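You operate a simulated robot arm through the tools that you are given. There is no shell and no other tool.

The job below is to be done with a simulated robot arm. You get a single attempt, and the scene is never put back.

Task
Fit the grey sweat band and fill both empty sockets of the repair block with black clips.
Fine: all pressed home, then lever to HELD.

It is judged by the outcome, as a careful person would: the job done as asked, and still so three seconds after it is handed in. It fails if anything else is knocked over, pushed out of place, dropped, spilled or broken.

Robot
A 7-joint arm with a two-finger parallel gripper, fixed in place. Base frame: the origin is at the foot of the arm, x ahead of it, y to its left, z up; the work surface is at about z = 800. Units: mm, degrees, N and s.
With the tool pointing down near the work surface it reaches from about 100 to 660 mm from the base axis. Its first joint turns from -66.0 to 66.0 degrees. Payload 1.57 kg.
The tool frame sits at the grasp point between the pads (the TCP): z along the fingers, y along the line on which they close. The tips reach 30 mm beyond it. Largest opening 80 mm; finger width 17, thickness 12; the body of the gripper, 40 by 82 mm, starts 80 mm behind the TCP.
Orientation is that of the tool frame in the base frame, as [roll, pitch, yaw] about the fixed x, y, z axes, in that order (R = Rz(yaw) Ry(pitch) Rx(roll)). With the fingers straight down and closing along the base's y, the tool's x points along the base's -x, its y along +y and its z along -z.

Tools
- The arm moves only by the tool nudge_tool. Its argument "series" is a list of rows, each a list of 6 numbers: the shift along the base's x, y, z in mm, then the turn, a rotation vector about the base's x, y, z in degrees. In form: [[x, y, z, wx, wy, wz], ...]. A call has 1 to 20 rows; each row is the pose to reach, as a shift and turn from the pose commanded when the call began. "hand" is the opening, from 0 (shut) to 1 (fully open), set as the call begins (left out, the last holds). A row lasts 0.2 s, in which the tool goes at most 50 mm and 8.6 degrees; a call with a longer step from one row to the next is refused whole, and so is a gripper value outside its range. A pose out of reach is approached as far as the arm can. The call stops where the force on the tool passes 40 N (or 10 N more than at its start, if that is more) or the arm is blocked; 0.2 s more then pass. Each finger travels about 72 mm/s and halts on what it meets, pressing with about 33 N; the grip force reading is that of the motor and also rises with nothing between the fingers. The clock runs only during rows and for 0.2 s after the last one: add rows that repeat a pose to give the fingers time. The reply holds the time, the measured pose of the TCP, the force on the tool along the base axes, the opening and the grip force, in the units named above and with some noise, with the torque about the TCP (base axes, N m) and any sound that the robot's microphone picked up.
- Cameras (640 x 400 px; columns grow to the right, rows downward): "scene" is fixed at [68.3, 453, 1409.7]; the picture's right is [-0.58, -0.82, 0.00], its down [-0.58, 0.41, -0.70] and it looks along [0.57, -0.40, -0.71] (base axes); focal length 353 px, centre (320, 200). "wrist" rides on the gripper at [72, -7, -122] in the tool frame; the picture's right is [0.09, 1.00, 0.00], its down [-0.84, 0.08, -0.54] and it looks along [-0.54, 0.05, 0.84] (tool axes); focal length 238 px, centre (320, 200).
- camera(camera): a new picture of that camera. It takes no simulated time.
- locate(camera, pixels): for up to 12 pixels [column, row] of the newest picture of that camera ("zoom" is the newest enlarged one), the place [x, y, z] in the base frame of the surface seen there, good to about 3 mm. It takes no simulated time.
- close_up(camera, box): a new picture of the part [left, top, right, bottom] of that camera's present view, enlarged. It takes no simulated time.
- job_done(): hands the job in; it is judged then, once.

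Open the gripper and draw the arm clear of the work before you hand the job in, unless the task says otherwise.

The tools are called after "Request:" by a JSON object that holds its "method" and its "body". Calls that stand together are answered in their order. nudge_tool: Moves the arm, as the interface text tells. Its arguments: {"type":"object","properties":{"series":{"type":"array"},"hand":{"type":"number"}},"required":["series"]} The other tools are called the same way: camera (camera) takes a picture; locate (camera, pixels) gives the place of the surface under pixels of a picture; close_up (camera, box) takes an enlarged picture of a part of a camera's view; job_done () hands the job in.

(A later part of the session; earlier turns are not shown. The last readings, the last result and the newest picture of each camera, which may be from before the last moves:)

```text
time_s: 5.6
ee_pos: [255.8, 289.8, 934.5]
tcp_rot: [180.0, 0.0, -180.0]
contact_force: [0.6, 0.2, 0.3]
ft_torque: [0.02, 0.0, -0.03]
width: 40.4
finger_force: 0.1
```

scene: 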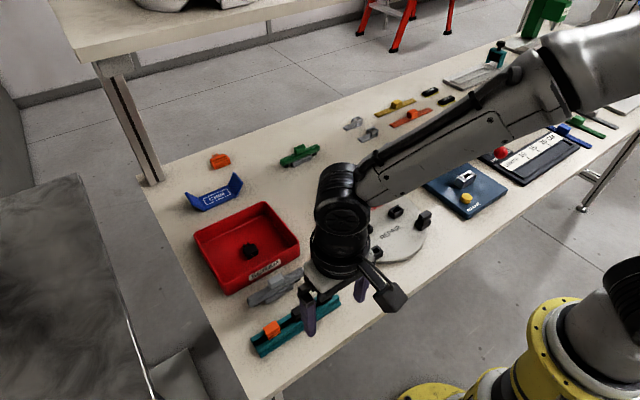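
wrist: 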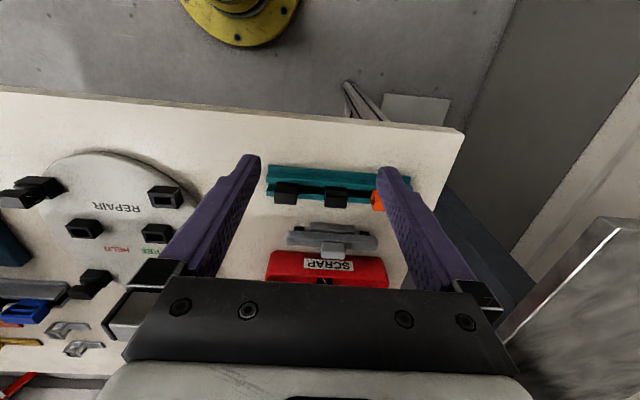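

At rest the measured pose averages about (256, 290.6, 934.3) with roughly 1 mm of noise. I'll move above the first black clip (325,260), keeping the tips 10 mm over its top, and check alignment.

Request:
{"method": "nudge_tool", "body": {"series": [[23, -10, 0, 0, 0, 0], [46, -20, -5, 0, 0, 0], [69, -30.6, -15, 0, 0, 0], [69, -30.6, -35, 0, 0, 0], [69, -30.6, -52, 0, 0, 0], [69, -30.6, -52, 0, 0, 0], [69, -30.6, -52, 0, 0, 0]]}}

Request:
{"method": "camera", "body": {"camera": "wrist"}}

Request:
{"method": "close_up", "body": {"camera": "wrist", "box": [250, 130, 400, 260]}}

Request:
{"method": "camera", "body": {"camera": "scene"}}

```text
time_s: 7.2
ee_pos: [327.5, 261.6, 882.5]
tcp_rot: [179.9, 0.0, -179.9]
contact_force: [0.2, -0.6, 0.8]
ft_torque: [0.02, 0.01, -0.01]
width: 39.6
finger_force: 0.1
```

```text
taken
```

wrist: 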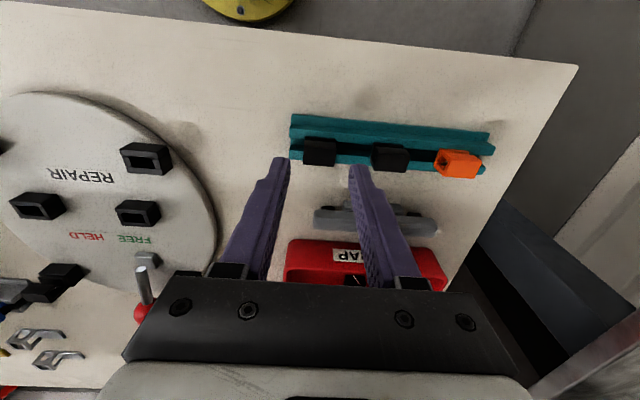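

```text
3.08 times, centred on (325, 195) of wrist
```

zoom: 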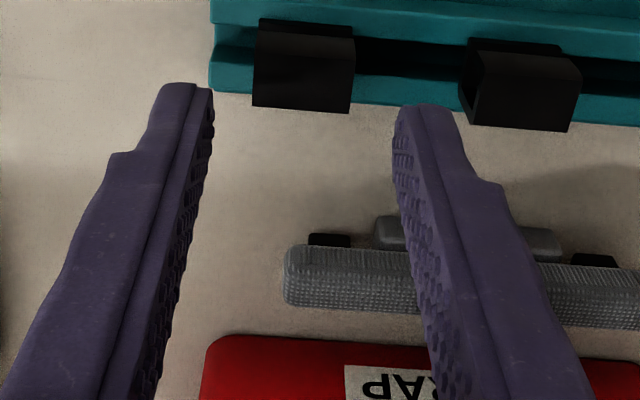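

```text
taken
```

scene: 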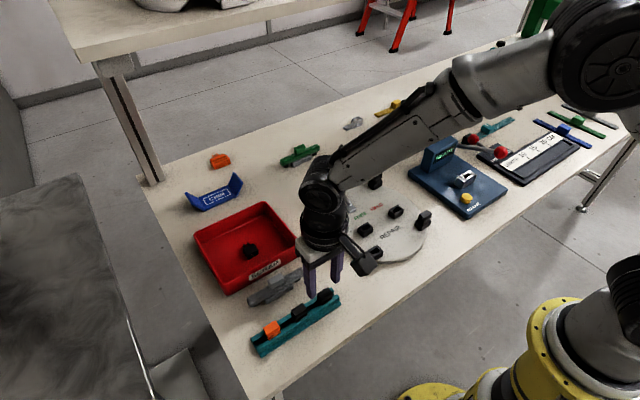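

The clip appears centred at u≈319 between the fingers, as predicted. I'll take another pose reading and shift slightly so the TCP sits at x≈325, y≈260 before descending.

Request:
{"method": "nudge_tool", "body": {"series": [[-1, -0.5, 0, 0, 0, 0], [-1, -0.5, 0, 0, 0, 0]]}}

Request:
{"method": "nudge_tool", "body": {"series": [[0, 0, 0, 0, 0, 0]]}}

Request:
{"method": "nudge_tool", "body": {"series": [[0, 0, 0, 0, 0, 0]]}}

Request:
{"method": "nudge_tool", "body": {"series": [[0, 0, 0, 0, 0, 0]]}}

```text
time_s: 7.8
ee_pos: [327.8, 260.2, 884.8]
tcp_rot: [-179.9, 0.1, -179.9]
contact_force: [0.0, -0.6, 0.2]
ft_torque: [0.01, 0.0, 0.03]
width: 39.9
finger_force: 0.1
```

```text
time_s: 8.2
ee_pos: [327.0, 259.8, 883.1]
tcp_rot: [179.9, 0.0, -180.0]
contact_force: [0.1, 0.9, -0.2]
ft_torque: [-0.03, 0.01, 0.03]
width: 39.8
finger_force: 0.0
```

```text
time_s: 8.6
ee_pos: [327.2, 260.1, 882.9]
tcp_rot: [-179.9, -0.1, -179.9]
contact_force: [0.0, 0.5, 0.0]
ft_torque: [0.02, -0.02, 0.02]
width: 39.9
finger_force: 0.0
```

```text
time_s: 9.0
ee_pos: [326.9, 261.4, 883.2]
tcp_rot: [-180.0, 0.1, 180.0]
contact_force: [0.0, 0.2, -0.2]
ft_torque: [0.03, -0.01, -0.02]
width: 40.0
finger_force: 0.1
```

The pose averages (327.2, 260.4, 883.5). I'll shift 2 mm in -x and descend so the tips reach about z 822, just above the rail walls at 818.

Request:
{"method": "nudge_tool", "body": {"series": [[-2, -0.3, 0, 0, 0, 0], [-2, -0.3, -12, 0, 0, 0], [-2, -0.3, -22, 0, 0, 0], [-2, -0.3, -28, 0, 0, 0], [-2, -0.3, -31.5, 0, 0, 0], [-2, -0.3, -31.5, 0, 0, 0], [-2, -0.3, -31.5, 0, 0, 0]]}}

Request:
{"method": "close_up", "body": {"camera": "wrist", "box": [250, 110, 400, 230]}}

Request:
{"method": "close_up", "body": {"camera": "scene", "box": [270, 240, 370, 330]}}

```text
time_s: 10.6
ee_pos: [324.0, 259.6, 851.9]
tcp_rot: [180.0, 0.0, -179.9]
contact_force: [0.8, -0.2, 0.4]
ft_torque: [0.02, 0.0, 0.03]
width: 40.1
finger_force: 0.0
```

```text
3.33 times, centred on (325, 170) of wrist
```

zoom: 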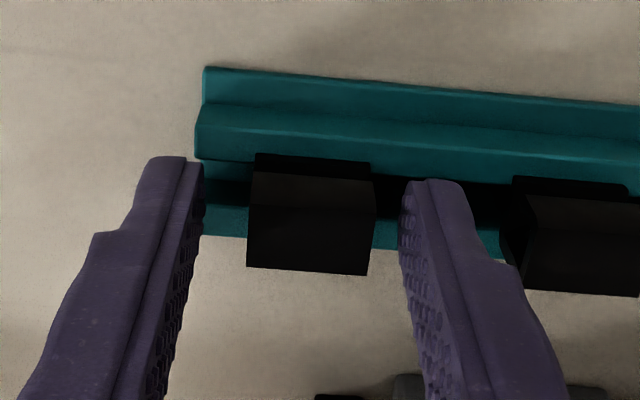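

```text
4.44 times, centred on (320, 285) of scene
```

zoom: 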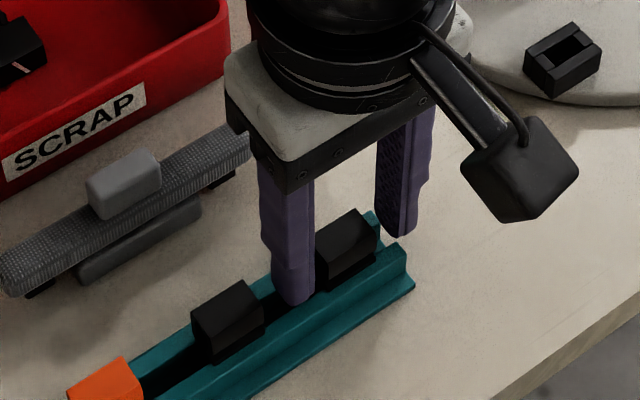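

The fingers straddle the clip cleanly, so I'll close on it, giving the fingers time.

Request:
{"method": "nudge_tool", "body": {"series": [[0, 0, 0, 0, 0, 0], [0, 0, 0, 0, 0, 0], [0, 0, 0, 0, 0, 0], [0, 0, 0, 0, 0, 0]], "hand": 0}}

Request:
{"method": "nudge_tool", "body": {"series": [[0, 0, 0, 0, 0, 0]]}}

Request:
{"method": "nudge_tool", "body": {"series": [[0, 0, 0, 0, 0, 0]]}}

Request:
{"method": "close_up", "body": {"camera": "wrist", "box": [250, 110, 400, 230]}}

```text
time_s: 11.6
ee_pos: [324.6, 258.7, 852.7]
tcp_rot: [-180.0, 0.0, 179.9]
contact_force: [0.0, 0.1, -0.6]
ft_torque: [-0.02, 0.0, 0.02]
width: 22.2
finger_force: 32.9
```

```text
time_s: 12.0
ee_pos: [323.5, 258.8, 851.7]
tcp_rot: [-180.0, -0.1, -180.0]
contact_force: [-0.1, 0.3, -0.2]
ft_torque: [0.01, 0.02, -0.03]
width: 22.1
finger_force: 33.5
```

```text
time_s: 12.4
ee_pos: [324.0, 259.8, 852.3]
tcp_rot: [-180.0, 0.0, -180.0]
contact_force: [0.3, 0.5, 0.5]
ft_torque: [0.04, -0.02, -0.01]
width: 22.3
finger_force: 33.0
```

```text
3.33 times, centred on (325, 170) of wrist
```

zoom: 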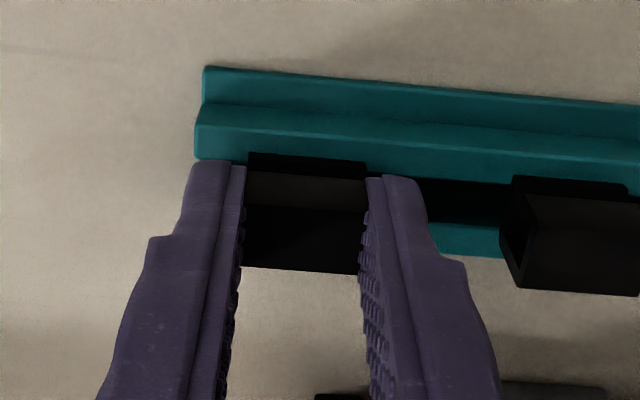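

Gripped at a width of 22.2 mm, with the TCP averaging (324.0, 259.2, 852.2). I'll lift gently by 15 mm, then 45 mm, and check that the rail stays put.

Request:
{"method": "nudge_tool", "body": {"series": [[0, 0, 3, 0, 0, 0], [0, 0, 7, 0, 0, 0], [0, 0, 12, 0, 0, 0], [0, 0, 20, 0, 0, 0], [0, 0, 30, 0, 0, 0], [0, 0, 45, 0, 0, 0]]}}

Request:
{"method": "camera", "body": {"camera": "wrist"}}

Request:
{"method": "close_up", "body": {"camera": "wrist", "box": [250, 110, 400, 230]}}

Request:
{"method": "close_up", "body": {"camera": "scene", "box": [270, 220, 390, 330]}}

```text
time_s: 13.8
ee_pos: [324.3, 257.9, 898.2]
tcp_rot: [180.0, 0.0, -180.0]
contact_force: [-0.6, -0.1, -0.9]
ft_torque: [-0.02, 0.0, -0.01]
width: 22.1
finger_force: 33.2
```

```text
taken
```

wrist: 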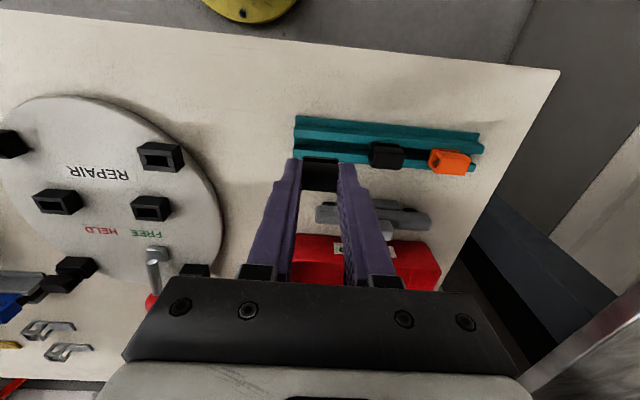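

```text
3.33 times, centred on (325, 170) of wrist
```

zoom: 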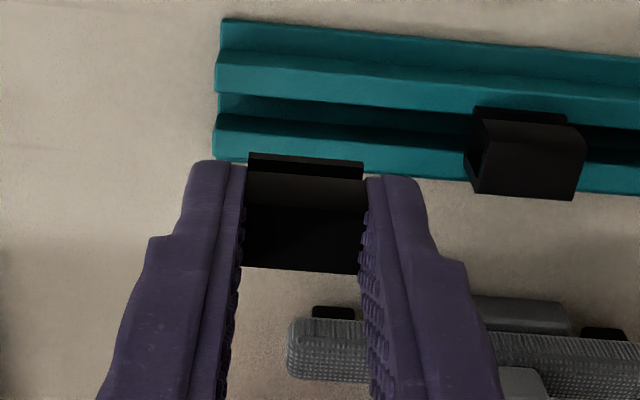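

```text
3.64 times, centred on (330, 275) of scene
```

zoom: 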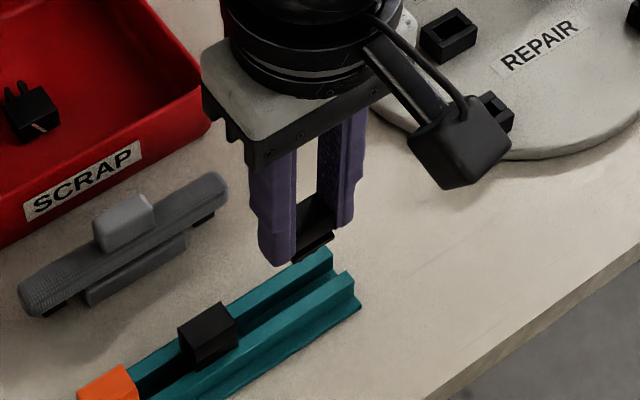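

The clip came out cleanly and the rail stayed. I'll carry it at this height to above the near socket (347,119.5), then check alignment.

Request:
{"method": "nudge_tool", "body": {"series": [[5, -30, 2, 0, 0, 0], [10, -60, 2, 0, 0, 0], [15, -90, 2, 0, 0, 0], [19, -120, 2, 0, 0, 0], [22, -139.5, 0, 0, 0, 0], [22, -139.5, 0, 0, 0, 0], [22, -139.5, 0, 0, 0, 0]]}}

Request:
{"method": "nudge_tool", "body": {"series": [[0, 0, 0, 0, 0, 0]]}}

Request:
{"method": "nudge_tool", "body": {"series": [[0, 0, 0, 0, 0, 0]]}}

Request:
{"method": "camera", "body": {"camera": "wrist"}}

Request:
{"method": "close_up", "body": {"camera": "wrist", "box": [270, 120, 370, 200]}}

Request:
{"method": "close_up", "body": {"camera": "scene", "box": [330, 190, 430, 280]}}

```text
time_s: 15.4
ee_pos: [345.2, 120.5, 896.2]
tcp_rot: [179.9, 0.0, -180.0]
contact_force: [-0.5, 0.8, -0.1]
ft_torque: [0.02, 0.0, 0.03]
width: 22.1
finger_force: 32.9
```

```text
time_s: 15.8
ee_pos: [344.4, 121.0, 896.6]
tcp_rot: [-180.0, 0.0, -180.0]
contact_force: [-1.4, 0.3, -0.4]
ft_torque: [-0.03, -0.02, 0.0]
width: 22.3
finger_force: 32.8
```

```text
time_s: 16.2
ee_pos: [345.7, 120.9, 896.6]
tcp_rot: [-180.0, 0.0, -180.0]
contact_force: [-0.9, -0.9, -0.3]
ft_torque: [0.0, 0.0, 0.0]
width: 21.9
finger_force: 32.8
```

```text
taken
```

wrist: 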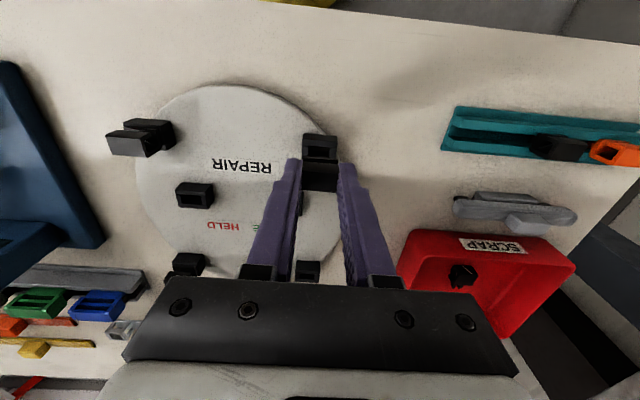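

```text
5.00 times, centred on (320, 160) of wrist
```

zoom: 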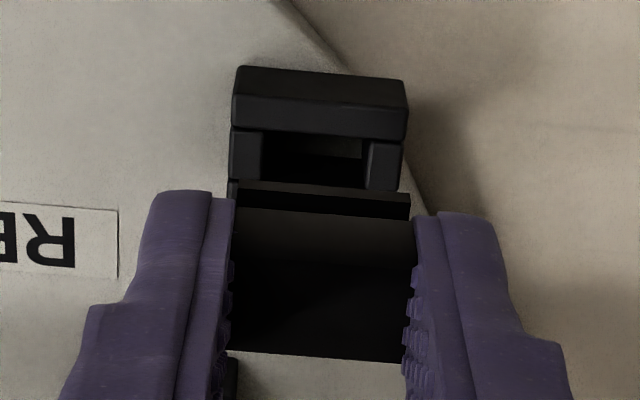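

```text
4.44 times, centred on (380, 235) of scene
```

zoom: 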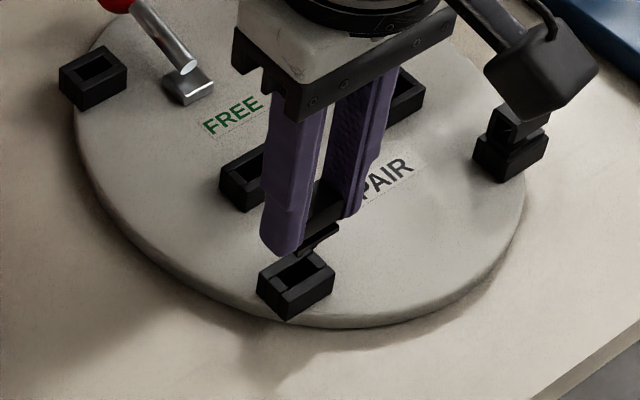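

Hovering over the socket, the clip and socket y-centres agree within 0.5 mm in the picture. I'll locate the clip faces and socket bars to compare x.

Request:
{"method": "locate", "body": {"camera": "zoom", "pixels": [[280, 190], [370, 198], [270, 235], [320, 238], [380, 242], [270, 275], [320, 300], [370, 345], [270, 115], [320, 118], [385, 122], [248, 155]]}}

Request:
{"method": "locate", "body": {"camera": "zoom", "pixels": [[300, 192], [340, 195], [300, 235], [350, 240], [300, 335], [340, 340], [250, 340], [390, 348], [300, 117], [350, 120], [382, 165], [246, 160]]}}

```text
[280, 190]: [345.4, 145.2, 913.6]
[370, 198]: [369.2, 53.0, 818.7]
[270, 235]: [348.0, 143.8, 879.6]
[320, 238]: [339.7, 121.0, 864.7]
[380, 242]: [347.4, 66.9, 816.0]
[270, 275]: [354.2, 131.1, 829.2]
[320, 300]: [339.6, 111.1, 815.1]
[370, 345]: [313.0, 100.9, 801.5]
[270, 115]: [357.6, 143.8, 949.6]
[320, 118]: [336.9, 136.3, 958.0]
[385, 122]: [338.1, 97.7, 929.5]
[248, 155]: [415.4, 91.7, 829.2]
```

```text
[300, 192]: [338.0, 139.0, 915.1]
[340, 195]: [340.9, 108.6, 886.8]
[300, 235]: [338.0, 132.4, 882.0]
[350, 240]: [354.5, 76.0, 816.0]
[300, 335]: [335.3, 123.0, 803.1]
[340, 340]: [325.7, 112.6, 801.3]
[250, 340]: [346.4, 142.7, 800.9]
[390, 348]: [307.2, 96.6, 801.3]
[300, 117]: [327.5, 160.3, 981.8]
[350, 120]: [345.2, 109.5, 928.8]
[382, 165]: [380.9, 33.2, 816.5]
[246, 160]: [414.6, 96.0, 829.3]
```

Those were read from the scene zoom, so I'll re-zoom the wrist view and locate again.

Request:
{"method": "close_up", "body": {"camera": "wrist", "box": [270, 120, 370, 200]}}

Request:
{"method": "locate", "body": {"camera": "zoom", "pixels": [[280, 190], [370, 198], [270, 235], [320, 238], [380, 242], [270, 285], [320, 310], [370, 345], [270, 115], [320, 118], [385, 122], [248, 155]]}}

Request:
{"method": "locate", "body": {"camera": "zoom", "pixels": [[300, 192], [340, 195], [300, 235], [350, 240], [300, 335], [340, 340], [250, 340], [390, 348], [300, 117], [350, 120], [382, 165], [246, 160]]}}

```text
5.00 times, centred on (320, 160) of wrist
```

zoom: 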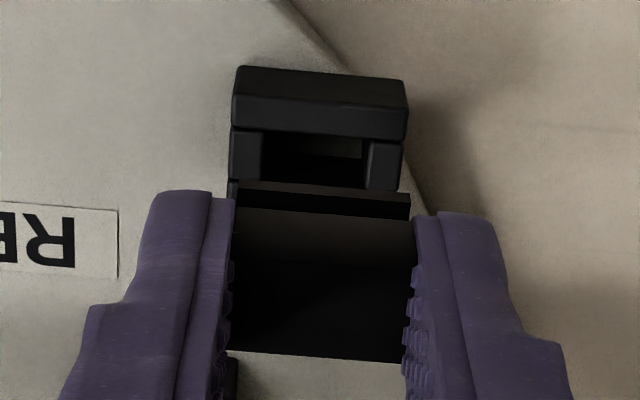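

```text
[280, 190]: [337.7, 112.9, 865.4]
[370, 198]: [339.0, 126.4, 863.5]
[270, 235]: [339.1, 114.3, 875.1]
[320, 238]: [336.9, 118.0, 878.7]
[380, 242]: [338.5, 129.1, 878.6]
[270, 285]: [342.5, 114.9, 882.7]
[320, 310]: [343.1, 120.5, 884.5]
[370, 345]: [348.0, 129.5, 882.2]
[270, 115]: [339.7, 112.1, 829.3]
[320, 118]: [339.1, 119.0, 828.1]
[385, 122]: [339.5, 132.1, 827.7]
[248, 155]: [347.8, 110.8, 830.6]
```

```text
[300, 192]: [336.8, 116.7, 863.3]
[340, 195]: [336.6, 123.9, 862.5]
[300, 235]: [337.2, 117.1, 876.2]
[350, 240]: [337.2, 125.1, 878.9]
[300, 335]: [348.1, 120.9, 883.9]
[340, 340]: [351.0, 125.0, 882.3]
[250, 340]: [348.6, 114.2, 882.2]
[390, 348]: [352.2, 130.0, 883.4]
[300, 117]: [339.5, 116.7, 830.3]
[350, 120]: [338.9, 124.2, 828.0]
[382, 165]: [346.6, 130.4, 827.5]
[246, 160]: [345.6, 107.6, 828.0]
```

The held clip's front face is at x≈337.5. I'll measure the front face of the installed neighbour clip at the same socket x (wrist px ~140,140) for a direct reference.

Request:
{"method": "close_up", "body": {"camera": "wrist", "box": [100, 105, 190, 170]}}

```text
6.15 times, centred on (145, 138) of wrist
```

zoom: 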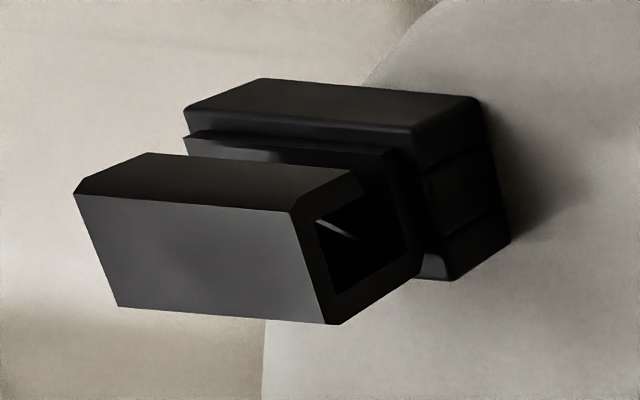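

Request:
{"method": "locate", "body": {"camera": "zoom", "pixels": [[230, 146], [300, 150], [360, 160], [160, 180], [220, 182], [300, 190], [110, 205], [200, 215], [280, 225], [140, 300], [220, 305], [300, 315]]}}

Request:
{"method": "locate", "body": {"camera": "zoom", "pixels": [[250, 125], [330, 130], [400, 137], [260, 148], [330, 155], [180, 178], [260, 188], [330, 195], [180, 270], [250, 270], [430, 270], [300, 110]]}}

```text
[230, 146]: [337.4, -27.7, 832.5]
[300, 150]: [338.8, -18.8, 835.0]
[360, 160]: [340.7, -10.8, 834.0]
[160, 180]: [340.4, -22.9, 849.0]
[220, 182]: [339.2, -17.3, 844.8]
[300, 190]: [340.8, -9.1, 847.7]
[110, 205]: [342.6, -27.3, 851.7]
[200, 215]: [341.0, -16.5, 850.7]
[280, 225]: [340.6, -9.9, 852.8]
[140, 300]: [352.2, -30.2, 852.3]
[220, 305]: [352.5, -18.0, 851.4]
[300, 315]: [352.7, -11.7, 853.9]
```

```text
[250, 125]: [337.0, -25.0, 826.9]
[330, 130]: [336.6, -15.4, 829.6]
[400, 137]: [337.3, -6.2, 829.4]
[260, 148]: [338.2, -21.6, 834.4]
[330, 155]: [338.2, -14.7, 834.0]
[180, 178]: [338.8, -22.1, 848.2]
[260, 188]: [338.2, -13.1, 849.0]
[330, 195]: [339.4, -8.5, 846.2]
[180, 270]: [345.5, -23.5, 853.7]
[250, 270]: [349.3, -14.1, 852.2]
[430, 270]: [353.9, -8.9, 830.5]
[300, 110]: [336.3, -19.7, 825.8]
```

The installed clip's front face is at x≈339.1, against 337.6 for the held one, so I'll shift +1.3 in x and -0.4 in y. Then I'll descend slowly toward the socket and watch the force.

Request:
{"method": "nudge_tool", "body": {"series": [[1.3, -0.4, 0, 0, 0, 0], [1.3, -0.4, -6, 0, 0, 0], [1.3, -0.4, -12, 0, 0, 0], [1.3, -0.4, -15, 0, 0, 0], [1.3, -0.4, -17, 0, 0, 0], [1.3, -0.4, -18.5, 0, 0, 0], [1.3, -0.4, -20, 0, 0, 0], [1.3, -0.4, -21, 0, 0, 0], [1.3, -0.4, -22, 0, 0, 0]]}}

Request:
{"method": "close_up", "body": {"camera": "wrist", "box": [270, 120, 370, 200]}}

Request:
{"method": "close_up", "body": {"camera": "scene", "box": [340, 215, 410, 275]}}

```text
time_s: 18.2
ee_pos: [348.3, 117.1, 876.1]
tcp_rot: [179.9, 0.1, -179.9]
contact_force: [0.0, 3.4, -0.1]
ft_torque: [0.11, 0.01, 0.0]
width: 22.3
finger_force: 32.7
```

```text
5.00 times, centred on (320, 160) of wrist
```

zoom: 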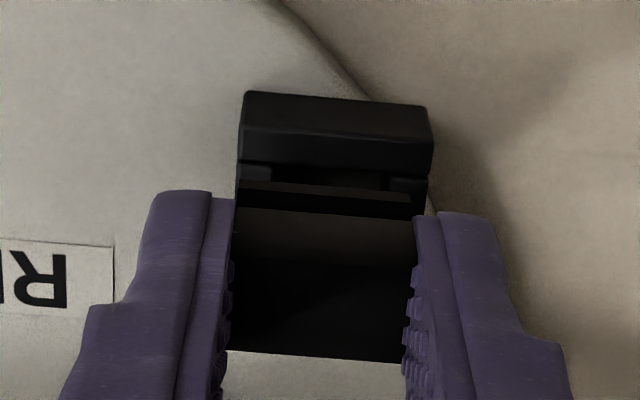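

```text
6.67 times, centred on (375, 245) of scene
```

zoom: 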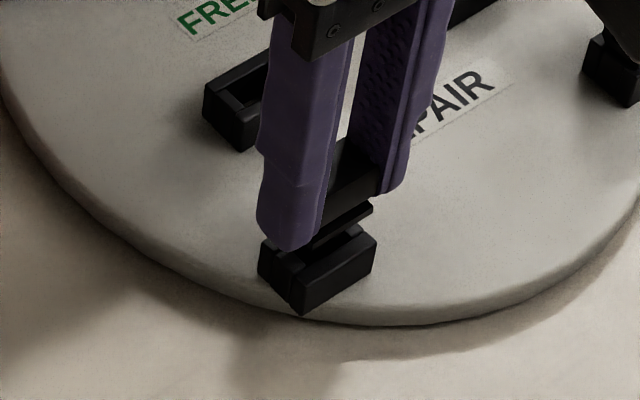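

The force reads +3.4 N in y and the image shows the clip about 1.7 mm to the -y side of the socket centre. I'll take repeat readings before correcting.

Request:
{"method": "nudge_tool", "body": {"series": [[0, 0, 0, 0, 0, 0]]}}

Request:
{"method": "nudge_tool", "body": {"series": [[0, 0, 0, 0, 0, 0]]}}

Request:
{"method": "nudge_tool", "body": {"series": [[0, 0, 0, 0, 0, 0]]}}

```text
time_s: 18.6
ee_pos: [346.8, 117.9, 875.6]
tcp_rot: [180.0, 0.0, -180.0]
contact_force: [0.9, 3.5, -1.3]
ft_torque: [0.16, -0.04, -0.01]
width: 22.1
finger_force: 32.5
```

```text
time_s: 19.0
ee_pos: [346.6, 117.9, 875.1]
tcp_rot: [179.9, -0.1, -180.0]
contact_force: [0.5, 4.0, -0.9]
ft_torque: [0.18, -0.01, 0.02]
width: 22.4
finger_force: 33.0
```

```text
time_s: 19.4
ee_pos: [347.7, 117.8, 875.1]
tcp_rot: [180.0, 0.0, 180.0]
contact_force: [-0.7, 4.6, -0.5]
ft_torque: [0.17, -0.03, -0.01]
width: 22.1
finger_force: 33.0
```

The arm has a slowly wandering offset, and here it sits about 1.7 mm low in y, with the prongs touching the socket's -y wall. I'll correct by +1.9 in y and re-read.

Request:
{"method": "nudge_tool", "body": {"series": [[0, 1.0, 0, 0, 0, 0], [0, 1.9, 0, 0, 0, 0], [0, 1.9, 0, 0, 0, 0]]}}

Request:
{"method": "nudge_tool", "body": {"series": [[0, 0, 0, 0, 0, 0]]}}

Request:
{"method": "close_up", "body": {"camera": "wrist", "box": [270, 120, 370, 200]}}

```text
time_s: 20.2
ee_pos: [346.5, 119.5, 875.3]
tcp_rot: [-180.0, 0.0, -180.0]
contact_force: [-0.8, -0.5, -0.6]
ft_torque: [0.03, -0.01, -0.03]
width: 22.3
finger_force: 33.0
```

```text
time_s: 20.6
ee_pos: [347.7, 119.8, 875.2]
tcp_rot: [-179.9, 0.0, -179.9]
contact_force: [0.0, -0.6, -0.2]
ft_torque: [0.01, -0.02, -0.01]
width: 22.0
finger_force: 32.9
```

```text
5.00 times, centred on (320, 160) of wrist
```

zoom: 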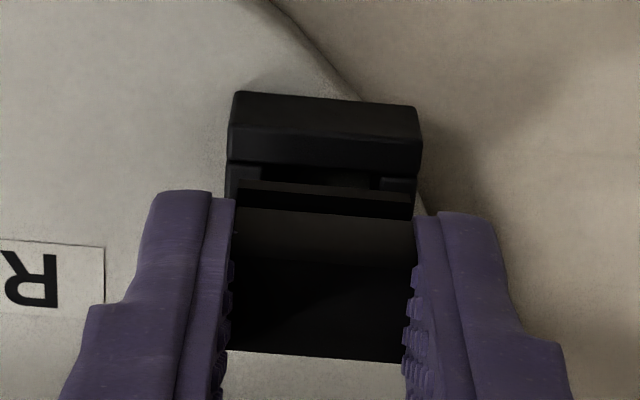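

The side force is gone and the clip is centred over the socket. I'll press down slowly to the seated height (TCP z≈864).

Request:
{"method": "nudge_tool", "body": {"series": [[0, 0, -1.5, 0, 0, 0], [0, 0, -3, 0, 0, 0], [0, 0, -4.5, 0, 0, 0], [0, 0, -6, 0, 0, 0], [0, 0, -7, 0, 0, 0], [0, 0, -8, 0, 0, 0], [0, 0, -9, 0, 0, 0], [0, 0, -10, 0, 0, 0], [0, 0, -11, 0, 0, 0]]}}

Request:
{"method": "close_up", "body": {"camera": "wrist", "box": [270, 120, 370, 200]}}

Request:
{"method": "close_up", "body": {"camera": "scene", "box": [340, 215, 410, 275]}}

```text
time_s: 22.6
ee_pos: [347.4, 119.7, 864.8]
tcp_rot: [180.0, 0.1, 180.0]
contact_force: [1.5, -0.7, 5.7]
ft_torque: [-0.04, -0.05, -0.02]
width: 22.1
finger_force: 32.5
```

```text
5.00 times, centred on (320, 160) of wrist
```

zoom: 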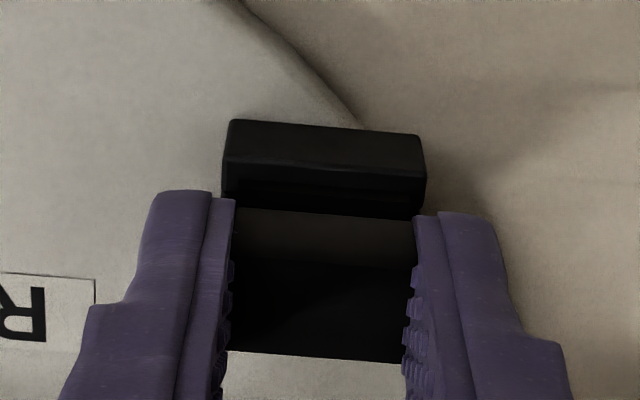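

```text
6.67 times, centred on (375, 245) of scene
```

zoom: 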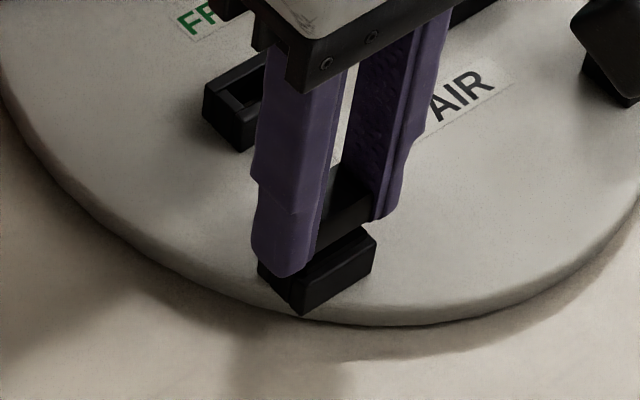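

The clip is nearly seated with 5.7 N of resistance and no click heard yet. I'll press further in 1 mm steps.

Request:
{"method": "nudge_tool", "body": {"series": [[0, 0, -1, 0, 0, 0], [0, 0, -2, 0, 0, 0], [0, 0, -3, 0, 0, 0], [0, 0, -4, 0, 0, 0], [0, 0, -5, 0, 0, 0]]}}

Request:
{"method": "close_up", "body": {"camera": "scene", "box": [340, 215, 410, 275]}}

```text
time_s: 23.8
ee_pos: [347.6, 120.5, 859.6]
tcp_rot: [179.9, 0.1, 179.9]
contact_force: [-3.6, -8.4, 24.6]
ft_torque: [-0.26, 0.12, 0.01]
width: 22.0
finger_force: 33.5
```

```text
6.67 times, centred on (375, 245) of scene
```

zoom: 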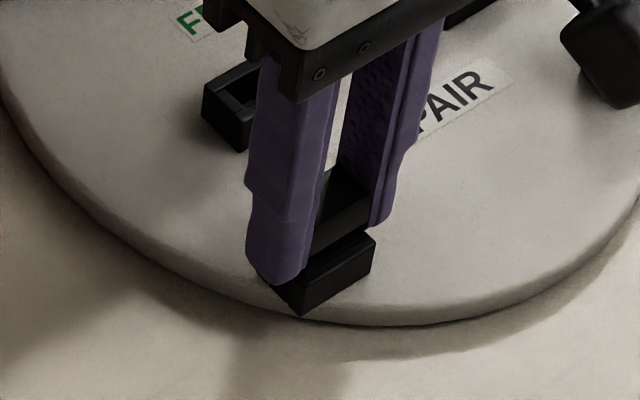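

The TCP is now at 859.6, so the finger tips are at the socket-top level and may have slid down the clip. I'll ease up 1 mm, open to 30 mm, and inspect the clip's height.

Request:
{"method": "nudge_tool", "body": {"series": [[0, 0, 1, 0, 0, 0], [0, 0, 1, 0, 0, 0]]}}

Request:
{"method": "nudge_tool", "body": {"series": [[0, 0, 0, 0, 0, 0], [0, 0, 0, 0, 0, 0], [0, 0, 0, 0, 0, 0]], "hand": 0.4}}

Request:
{"method": "nudge_tool", "body": {"series": [[0, 0, 8, 0, 0, 0], [0, 0, 20, 0, 0, 0], [0, 0, 40, 0, 0, 0]]}}

Request:
{"method": "camera", "body": {"camera": "wrist"}}

Request:
{"method": "close_up", "body": {"camera": "wrist", "box": [280, 110, 360, 170]}}

Request:
{"method": "close_up", "body": {"camera": "scene", "box": [340, 195, 440, 275]}}

```text
time_s: 24.4
ee_pos: [348.0, 120.2, 860.7]
tcp_rot: [-180.0, 0.0, 179.9]
contact_force: [1.5, -6.0, 8.4]
ft_torque: [-0.18, -0.07, 0.02]
width: 22.1
finger_force: 32.7
```

```text
time_s: 25.2
ee_pos: [346.5, 120.8, 860.1]
tcp_rot: [-179.9, 0.0, -179.9]
contact_force: [0.1, 0.6, -0.1]
ft_torque: [-0.01, 0.03, -0.02]
width: 32.3
finger_force: 0.0
```

```text
time_s: 26.0
ee_pos: [345.9, 119.6, 902.3]
tcp_rot: [-180.0, 0.0, -180.0]
contact_force: [-0.7, -0.1, 0.1]
ft_torque: [-0.01, 0.02, 0.03]
width: 32.2
finger_force: 0.1
```

```text
taken
```

wrist: 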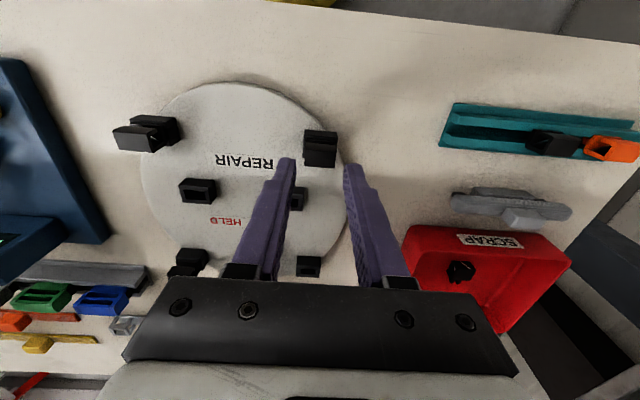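

```text
6.67 times, centred on (320, 140) of wrist
```

zoom: 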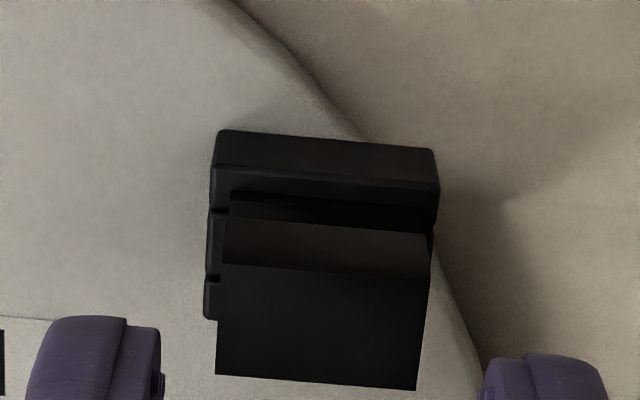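

```text
5.00 times, centred on (390, 235) of scene
```

zoom: 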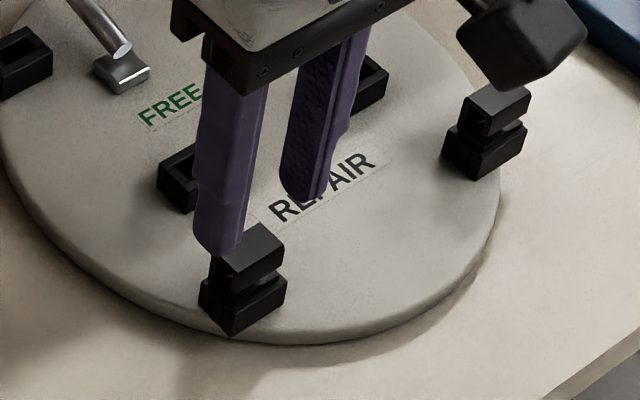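

The clip stands in the socket looking like its neighbour. I'll measure its top height against the installed ones (~852.4).

Request:
{"method": "close_up", "body": {"camera": "wrist", "box": [280, 110, 360, 170]}}

Request:
{"method": "locate", "body": {"camera": "zoom", "pixels": [[240, 290], [320, 300], [400, 310], [240, 350], [320, 355], [400, 370], [250, 245], [380, 260], [260, 205], [400, 222], [260, 180], [380, 190]]}}

Request:
{"method": "close_up", "body": {"camera": "wrist", "box": [105, 105, 195, 170]}}

```text
6.67 times, centred on (320, 140) of wrist
```

zoom: 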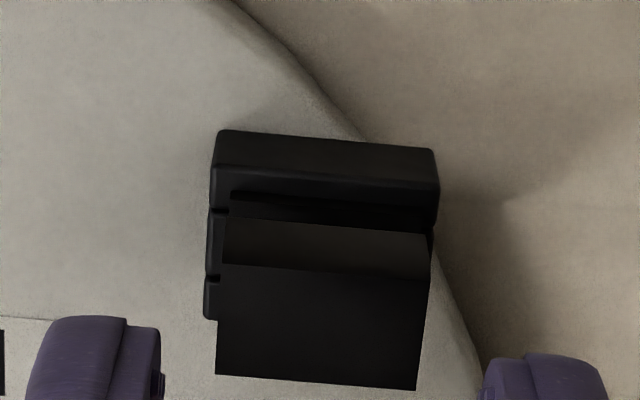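

```text
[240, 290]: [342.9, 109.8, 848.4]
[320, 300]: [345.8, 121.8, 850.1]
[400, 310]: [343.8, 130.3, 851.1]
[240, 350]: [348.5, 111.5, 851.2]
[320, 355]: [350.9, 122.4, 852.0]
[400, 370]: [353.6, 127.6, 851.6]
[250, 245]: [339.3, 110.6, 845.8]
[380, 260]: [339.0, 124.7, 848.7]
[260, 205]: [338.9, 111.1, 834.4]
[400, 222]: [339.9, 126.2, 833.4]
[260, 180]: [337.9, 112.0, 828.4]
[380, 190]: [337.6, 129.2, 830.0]
```

```text
6.15 times, centred on (150, 138) of wrist
```

zoom: 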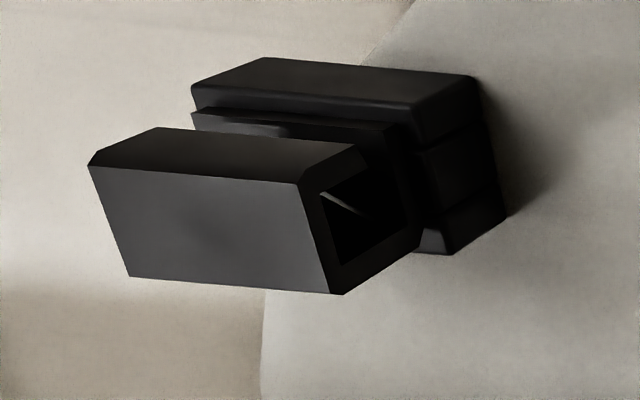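

The new clip's top is at about 851.3 against 852.4 for the installed one, so it is home or very nearly. To be sure, I'll close the fingers and press straight down on its top until I feel a firm stop.

Request:
{"method": "nudge_tool", "body": {"series": [[1, 0, 0, 0, 0, 0], [1, 0, 0, 0, 0, 0], [1, 0, 0, 0, 0, 0], [1, 0, -8, 0, 0, 0], [1, 0, -14, 0, 0, 0], [1, 0, -17, 0, 0, 0], [1, 0, -18.5, 0, 0, 0]], "hand": 0}}

Request:
{"method": "nudge_tool", "body": {"series": [[0, 0, -1, 0, 0, 0], [0, 0, -2, 0, 0, 0], [0, 0, -3, 0, 0, 0], [0, 0, -4, 0, 0, 0], [0, 0, -5, 0, 0, 0], [0, 0, -6, 0, 0, 0], [0, 0, -7, 0, 0, 0]]}}

```text
time_s: 27.6
ee_pos: [348.3, 120.8, 881.7]
tcp_rot: [-179.9, 0.0, -179.9]
contact_force: [0.6, -0.1, -0.8]
ft_torque: [-0.02, 0.0, 0.01]
width: 0.0
finger_force: 21.4
```

```text
time_s: 28.7
ee_pos: [348.7, 120.4, 881.7]
tcp_rot: [179.9, 0.1, -180.0]
contact_force: [-5.0, -1.1, 8.9]
ft_torque: [-0.04, 0.13, 0.0]
width: 0.1
finger_force: 20.9
stopped in row 5: the force on the tool passed its limit at 44 N (the readings are from after the stop); the commanded pose is now the measured one
```

It reached a firm stop at 44 N with the top at z≈851.7, so the first clip is home. I'll lift and go to the second black clip at (325,315).

Request:
{"method": "nudge_tool", "body": {"series": [[0, 0, 5, 0, 0, 0], [0, 0, 20, 0, 0, 0], [-4, 35, 22, 0, 0, 0], [-8, 75, 22, 0, 0, 0], [-13, 115, 22, 0, 0, 0], [-18, 155, 22, 0, 0, 0], [-23.5, 195, 15, 0, 0, 0], [-23.5, 195, 5, 0, 0, 0], [-23.5, 195, 5, 0, 0, 0]], "hand": 0.5}}

Request:
{"method": "nudge_tool", "body": {"series": [[0, 0, 0, 0, 0, 0]]}}

Request:
{"method": "nudge_tool", "body": {"series": [[0, 0, 0, 0, 0, 0]]}}

Request:
{"method": "camera", "body": {"camera": "wrist"}}

Request:
{"method": "close_up", "body": {"camera": "wrist", "box": [250, 110, 400, 230]}}

Request:
{"method": "camera", "body": {"camera": "scene"}}

Request:
{"method": "close_up", "body": {"camera": "scene", "box": [310, 160, 450, 275]}}

```text
time_s: 30.7
ee_pos: [327.2, 314.4, 883.9]
tcp_rot: [179.9, 0.3, 179.9]
contact_force: [0.5, 0.0, -0.4]
ft_torque: [0.04, -0.02, 0.01]
width: 40.0
finger_force: 0.1
```

```text
time_s: 31.1
ee_pos: [328.1, 314.0, 884.0]
tcp_rot: [179.8, 0.2, -179.9]
contact_force: [-1.0, 0.7, -0.3]
ft_torque: [0.0, 0.01, 0.02]
width: 40.3
finger_force: 0.0
```

```text
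time_s: 31.5
ee_pos: [327.6, 314.7, 883.6]
tcp_rot: [179.9, 0.2, 179.9]
contact_force: [0.1, -1.4, 0.0]
ft_torque: [-0.02, -0.02, 0.0]
width: 40.2
finger_force: 0.1
```

```text
taken
```

wrist: 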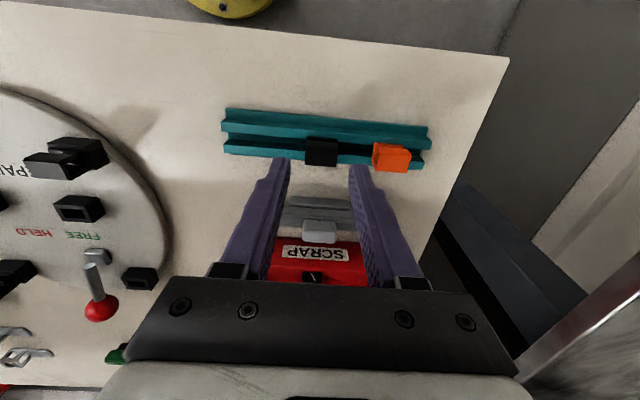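

```text
3.33 times, centred on (325, 170) of wrist
```

zoom: 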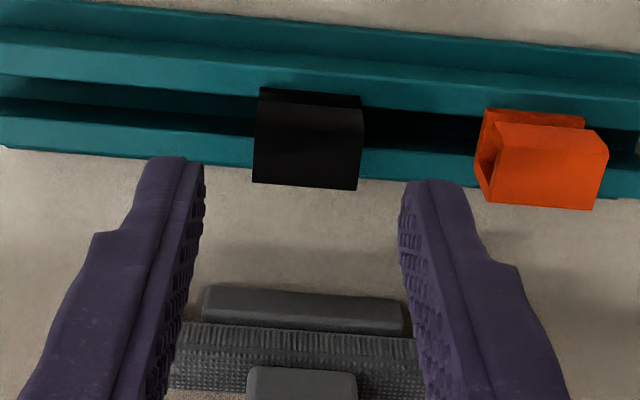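

```text
taken
```

scene: 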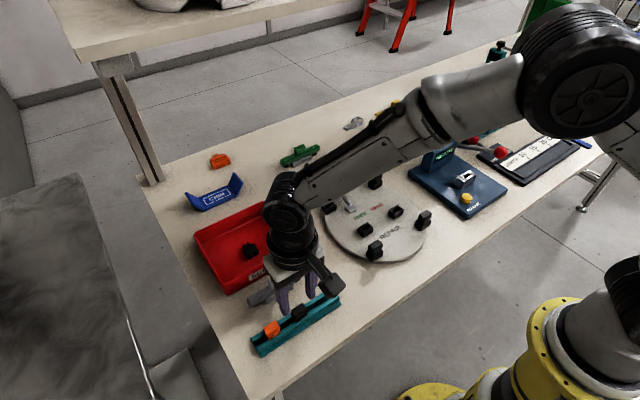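

```text
3.48 times, centred on (380, 218) of scene
```

zoom: 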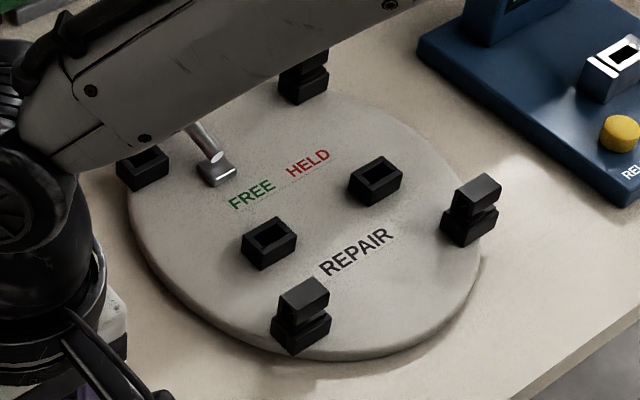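

Clip one matches its neighbours. I'm now at (327.6, 314.4, 883.8), so I'll shift to x≈325, y≈315 and descend over the second clip.

Request:
{"method": "nudge_tool", "body": {"series": [[-2.3, 0.6, 0, 0, 0, 0], [-2.3, 0.6, -12, 0, 0, 0], [-2.3, 0.6, -22, 0, 0, 0], [-2.3, 0.6, -28, 0, 0, 0], [-2.3, 0.6, -31.5, 0, 0, 0], [-2.3, 0.6, -31.5, 0, 0, 0], [-2.3, 0.6, -31.5, 0, 0, 0]]}}

Request:
{"method": "close_up", "body": {"camera": "wrist", "box": [250, 110, 400, 230]}}

```text
time_s: 33.1
ee_pos: [323.7, 315.5, 853.6]
tcp_rot: [179.9, 0.3, -179.9]
contact_force: [0.2, -0.5, 0.2]
ft_torque: [-0.03, -0.01, -0.01]
width: 39.9
finger_force: 0.0
```

```text
3.33 times, centred on (325, 170) of wrist
```

zoom: 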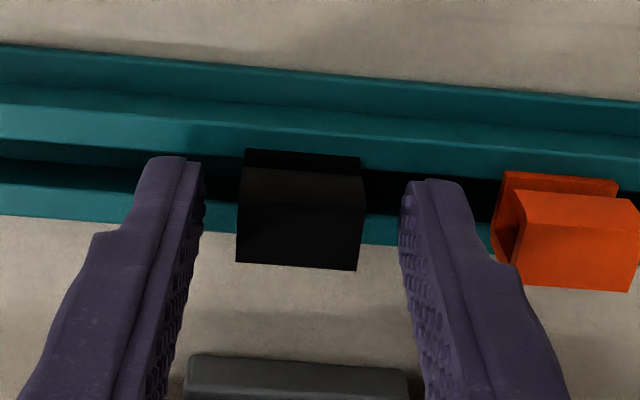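

The clip sits between the pads with room on both sides and clear of the orange one. I'll close on it and read the pose a few times.

Request:
{"method": "nudge_tool", "body": {"series": [[0, 0, 0, 0, 0, 0], [0, 0, 0, 0, 0, 0], [0, 0, 0, 0, 0, 0], [0, 0, 0, 0, 0, 0]], "hand": 0}}

Request:
{"method": "nudge_tool", "body": {"series": [[0, 0, 0, 0, 0, 0]]}}

Request:
{"method": "nudge_tool", "body": {"series": [[0, 0, 0, 0, 0, 0]]}}

Request:
{"method": "nudge_tool", "body": {"series": [[0, 0, 3, 0, 0, 0], [0, 0, 7, 0, 0, 0], [0, 0, 12, 0, 0, 0], [0, 0, 20, 0, 0, 0], [0, 0, 30, 0, 0, 0], [0, 0, 48, 0, 0, 0]]}}

Request:
{"method": "close_up", "body": {"camera": "wrist", "box": [250, 110, 400, 230]}}

```text
time_s: 34.1
ee_pos: [324.8, 315.5, 854.2]
tcp_rot: [179.8, 0.3, -179.9]
contact_force: [-0.9, 0.2, -0.6]
ft_torque: [0.03, -0.01, -0.02]
width: 22.1
finger_force: 33.1
```

```text
time_s: 34.5
ee_pos: [324.1, 316.0, 853.6]
tcp_rot: [-180.0, 0.2, 180.0]
contact_force: [-0.5, 1.3, 0.2]
ft_torque: [0.01, -0.01, -0.01]
width: 22.3
finger_force: 33.1
```

```text
time_s: 34.9
ee_pos: [324.1, 315.7, 852.7]
tcp_rot: [179.9, 0.2, 180.0]
contact_force: [0.5, 0.1, 0.5]
ft_torque: [0.01, 0.02, 0.03]
width: 22.3
finger_force: 33.0
```

```text
time_s: 36.3
ee_pos: [322.8, 316.5, 902.7]
tcp_rot: [179.9, 0.3, 180.0]
contact_force: [-0.2, -0.8, -0.1]
ft_torque: [0.0, 0.0, -0.04]
width: 22.4
finger_force: 33.0
```

```text
3.33 times, centred on (325, 170) of wrist
```

zoom: 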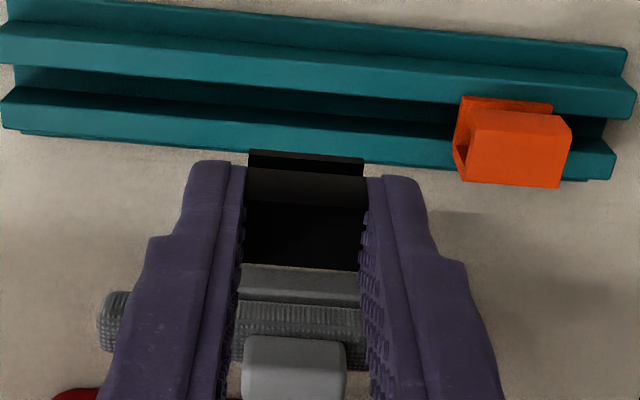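

The clip is held, gripped with the TCP at (324.2, 315.7, 853.4). I'll raise it a bit more and carry it to above the far socket (503,120), staying clear of the lever knob at (526,80,850).

Request:
{"method": "nudge_tool", "body": {"series": [[0, 0, 15, 0, 0, 0], [20, -28, 20, 0, 0, 0], [45, -56, 20, 0, 0, 0], [72, -85, 20, 0, 0, 0], [100, -114, 20, 0, 0, 0], [128, -142, 20, 0, 0, 0], [154, -170, 20, 0, 0, 0], [179, -196, 20, 0, 0, 0], [179, -196, 10, 0, 0, 0], [179, -196, 10, 0, 0, 0]]}}

Request:
{"method": "nudge_tool", "body": {"series": [[0, 0, 0, 0, 0, 0]]}}

Request:
{"method": "nudge_tool", "body": {"series": [[0, 0, 0, 0, 0, 0]]}}

Request:
{"method": "camera", "body": {"camera": "wrist"}}

Request:
{"method": "close_up", "body": {"camera": "wrist", "box": [270, 110, 370, 200]}}

Request:
{"method": "camera", "body": {"camera": "scene"}}

Request:
{"method": "close_up", "body": {"camera": "scene", "box": [280, 140, 400, 250]}}

```text
time_s: 38.5
ee_pos: [503.2, 122.9, 914.4]
tcp_rot: [179.9, 0.3, 179.9]
contact_force: [0.3, -0.1, 0.4]
ft_torque: [0.0, 0.02, -0.04]
width: 22.1
finger_force: 33.4
```

```text
time_s: 38.9
ee_pos: [502.8, 122.1, 913.8]
tcp_rot: [180.0, 0.2, -180.0]
contact_force: [-0.3, 0.2, -0.5]
ft_torque: [0.0, 0.0, 0.0]
width: 22.2
finger_force: 32.9
```

```text
time_s: 39.3
ee_pos: [502.0, 122.6, 913.6]
tcp_rot: [179.9, 0.3, -180.0]
contact_force: [-0.4, 0.1, 0.7]
ft_torque: [-0.03, -0.01, 0.0]
width: 22.5
finger_force: 32.6
```

```text
taken
```

wrist: 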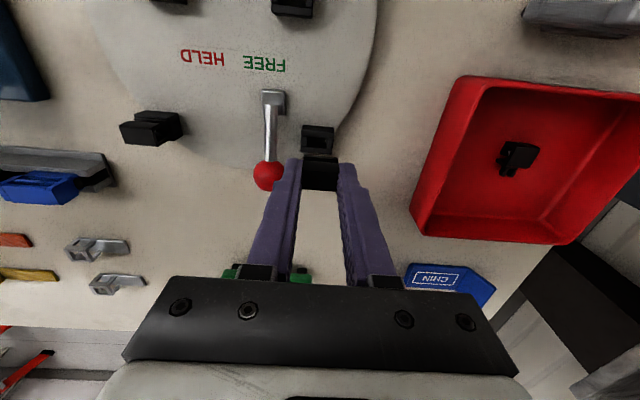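

```text
4.44 times, centred on (320, 155) of wrist
```

zoom: 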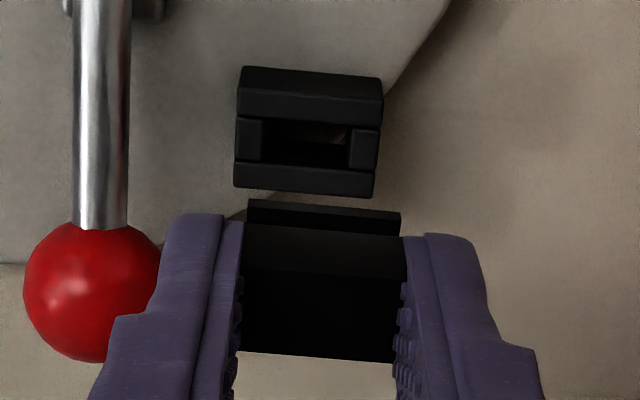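

```text
taken
```

scene: 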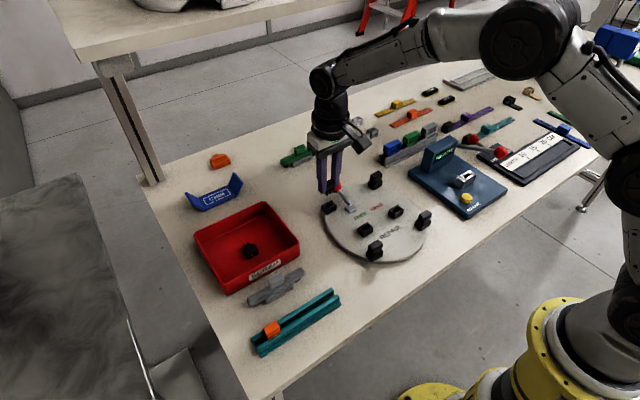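

```text
3.64 times, centred on (340, 195) of scene
```

zoom: 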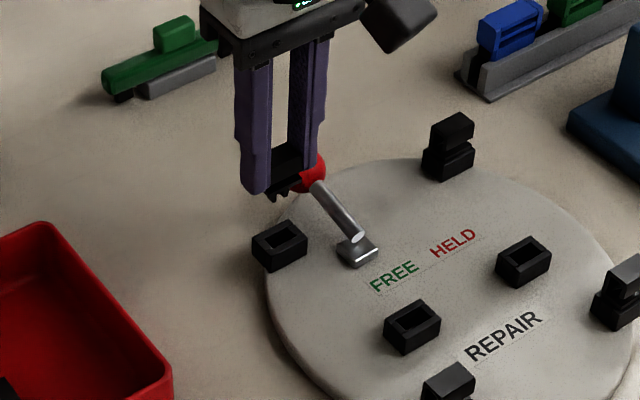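

The TCP averages (502.7, 122.5, 913.9). I'll shift -2.3 in y and descend to about z 890 for a close alignment check.

Request:
{"method": "nudge_tool", "body": {"series": [[-0.2, -2.3, 0, 0, 0, 0], [-0.2, -2.3, -8, 0, 0, 0], [-0.2, -2.3, -16, 0, 0, 0], [-0.2, -2.3, -24, 0, 0, 0], [-0.2, -2.3, -24, 0, 0, 0]]}}

Request:
{"method": "nudge_tool", "body": {"series": [[0, 0, 0, 0, 0, 0]]}}

Request:
{"method": "nudge_tool", "body": {"series": [[0, 0, 0, 0, 0, 0]]}}

Request:
{"method": "close_up", "body": {"camera": "wrist", "box": [270, 120, 370, 200]}}

Request:
{"method": "locate", "body": {"camera": "zoom", "pixels": [[280, 190], [370, 198], [300, 192], [340, 195], [270, 235], [320, 238], [380, 242], [300, 117], [320, 118], [350, 120], [385, 122], [248, 155]]}}

```text
time_s: 40.5
ee_pos: [502.2, 118.2, 890.0]
tcp_rot: [179.8, 0.2, -179.9]
contact_force: [0.9, -0.1, -0.1]
ft_torque: [-0.02, 0.03, -0.01]
width: 22.0
finger_force: 33.3
```

```text
time_s: 40.9
ee_pos: [502.1, 117.8, 889.5]
tcp_rot: [179.9, 0.1, 180.0]
contact_force: [0.5, -0.4, 0.6]
ft_torque: [0.0, 0.03, -0.02]
width: 22.6
finger_force: 33.0
```

```text
time_s: 41.3
ee_pos: [502.1, 117.3, 889.9]
tcp_rot: [179.9, 0.2, -180.0]
contact_force: [0.3, -0.1, 0.3]
ft_torque: [-0.02, 0.01, 0.02]
width: 22.1
finger_force: 33.1
```

```text
5.00 times, centred on (320, 160) of wrist
```

zoom: 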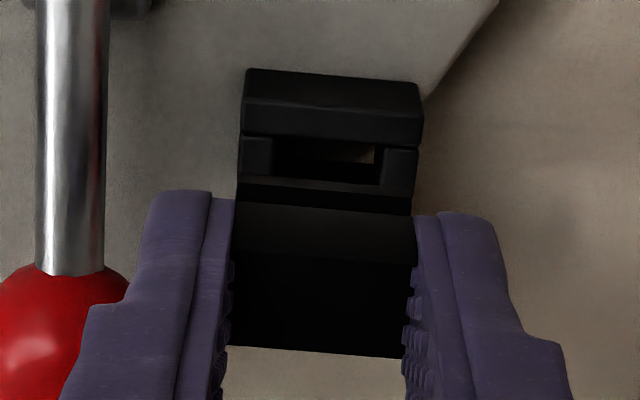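

```text
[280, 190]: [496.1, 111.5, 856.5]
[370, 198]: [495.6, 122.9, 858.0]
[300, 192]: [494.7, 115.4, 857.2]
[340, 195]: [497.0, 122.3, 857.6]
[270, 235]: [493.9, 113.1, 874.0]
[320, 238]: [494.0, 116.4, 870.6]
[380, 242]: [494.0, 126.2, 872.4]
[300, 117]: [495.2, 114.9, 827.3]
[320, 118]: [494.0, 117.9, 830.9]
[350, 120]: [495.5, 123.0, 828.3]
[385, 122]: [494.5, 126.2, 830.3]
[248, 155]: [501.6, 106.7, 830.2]
```

The x alignment looks right (front face ≈495), but y reads about 117.8. I'll locate the edges of the socket and the clip flange to settle the y correction.

Request:
{"method": "locate", "body": {"camera": "zoom", "pixels": [[247, 112], [417, 126], [248, 122], [417, 130], [243, 192], [407, 204], [243, 196], [407, 208], [246, 168], [412, 182], [275, 150], [385, 160]]}}

Request:
{"method": "locate", "body": {"camera": "zoom", "pixels": [[247, 114], [417, 127], [248, 124], [417, 132], [243, 191], [407, 203], [243, 195], [407, 207], [247, 165], [412, 178], [274, 152], [385, 163]]}}

```text
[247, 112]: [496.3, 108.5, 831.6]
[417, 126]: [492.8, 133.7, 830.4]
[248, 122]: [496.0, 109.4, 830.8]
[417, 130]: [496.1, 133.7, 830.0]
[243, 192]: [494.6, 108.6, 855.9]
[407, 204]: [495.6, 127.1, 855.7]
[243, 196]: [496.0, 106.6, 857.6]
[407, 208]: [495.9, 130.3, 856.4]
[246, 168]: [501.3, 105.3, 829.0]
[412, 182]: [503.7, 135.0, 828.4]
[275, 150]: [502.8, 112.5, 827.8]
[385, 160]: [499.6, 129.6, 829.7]
```

```text
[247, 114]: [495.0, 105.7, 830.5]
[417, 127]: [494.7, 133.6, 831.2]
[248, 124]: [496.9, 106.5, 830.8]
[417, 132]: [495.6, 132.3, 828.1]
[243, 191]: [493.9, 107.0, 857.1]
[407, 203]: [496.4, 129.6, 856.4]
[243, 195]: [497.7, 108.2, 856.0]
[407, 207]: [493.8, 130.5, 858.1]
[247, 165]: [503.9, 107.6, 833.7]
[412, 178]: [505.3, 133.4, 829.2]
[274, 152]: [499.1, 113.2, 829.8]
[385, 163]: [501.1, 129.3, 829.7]
```

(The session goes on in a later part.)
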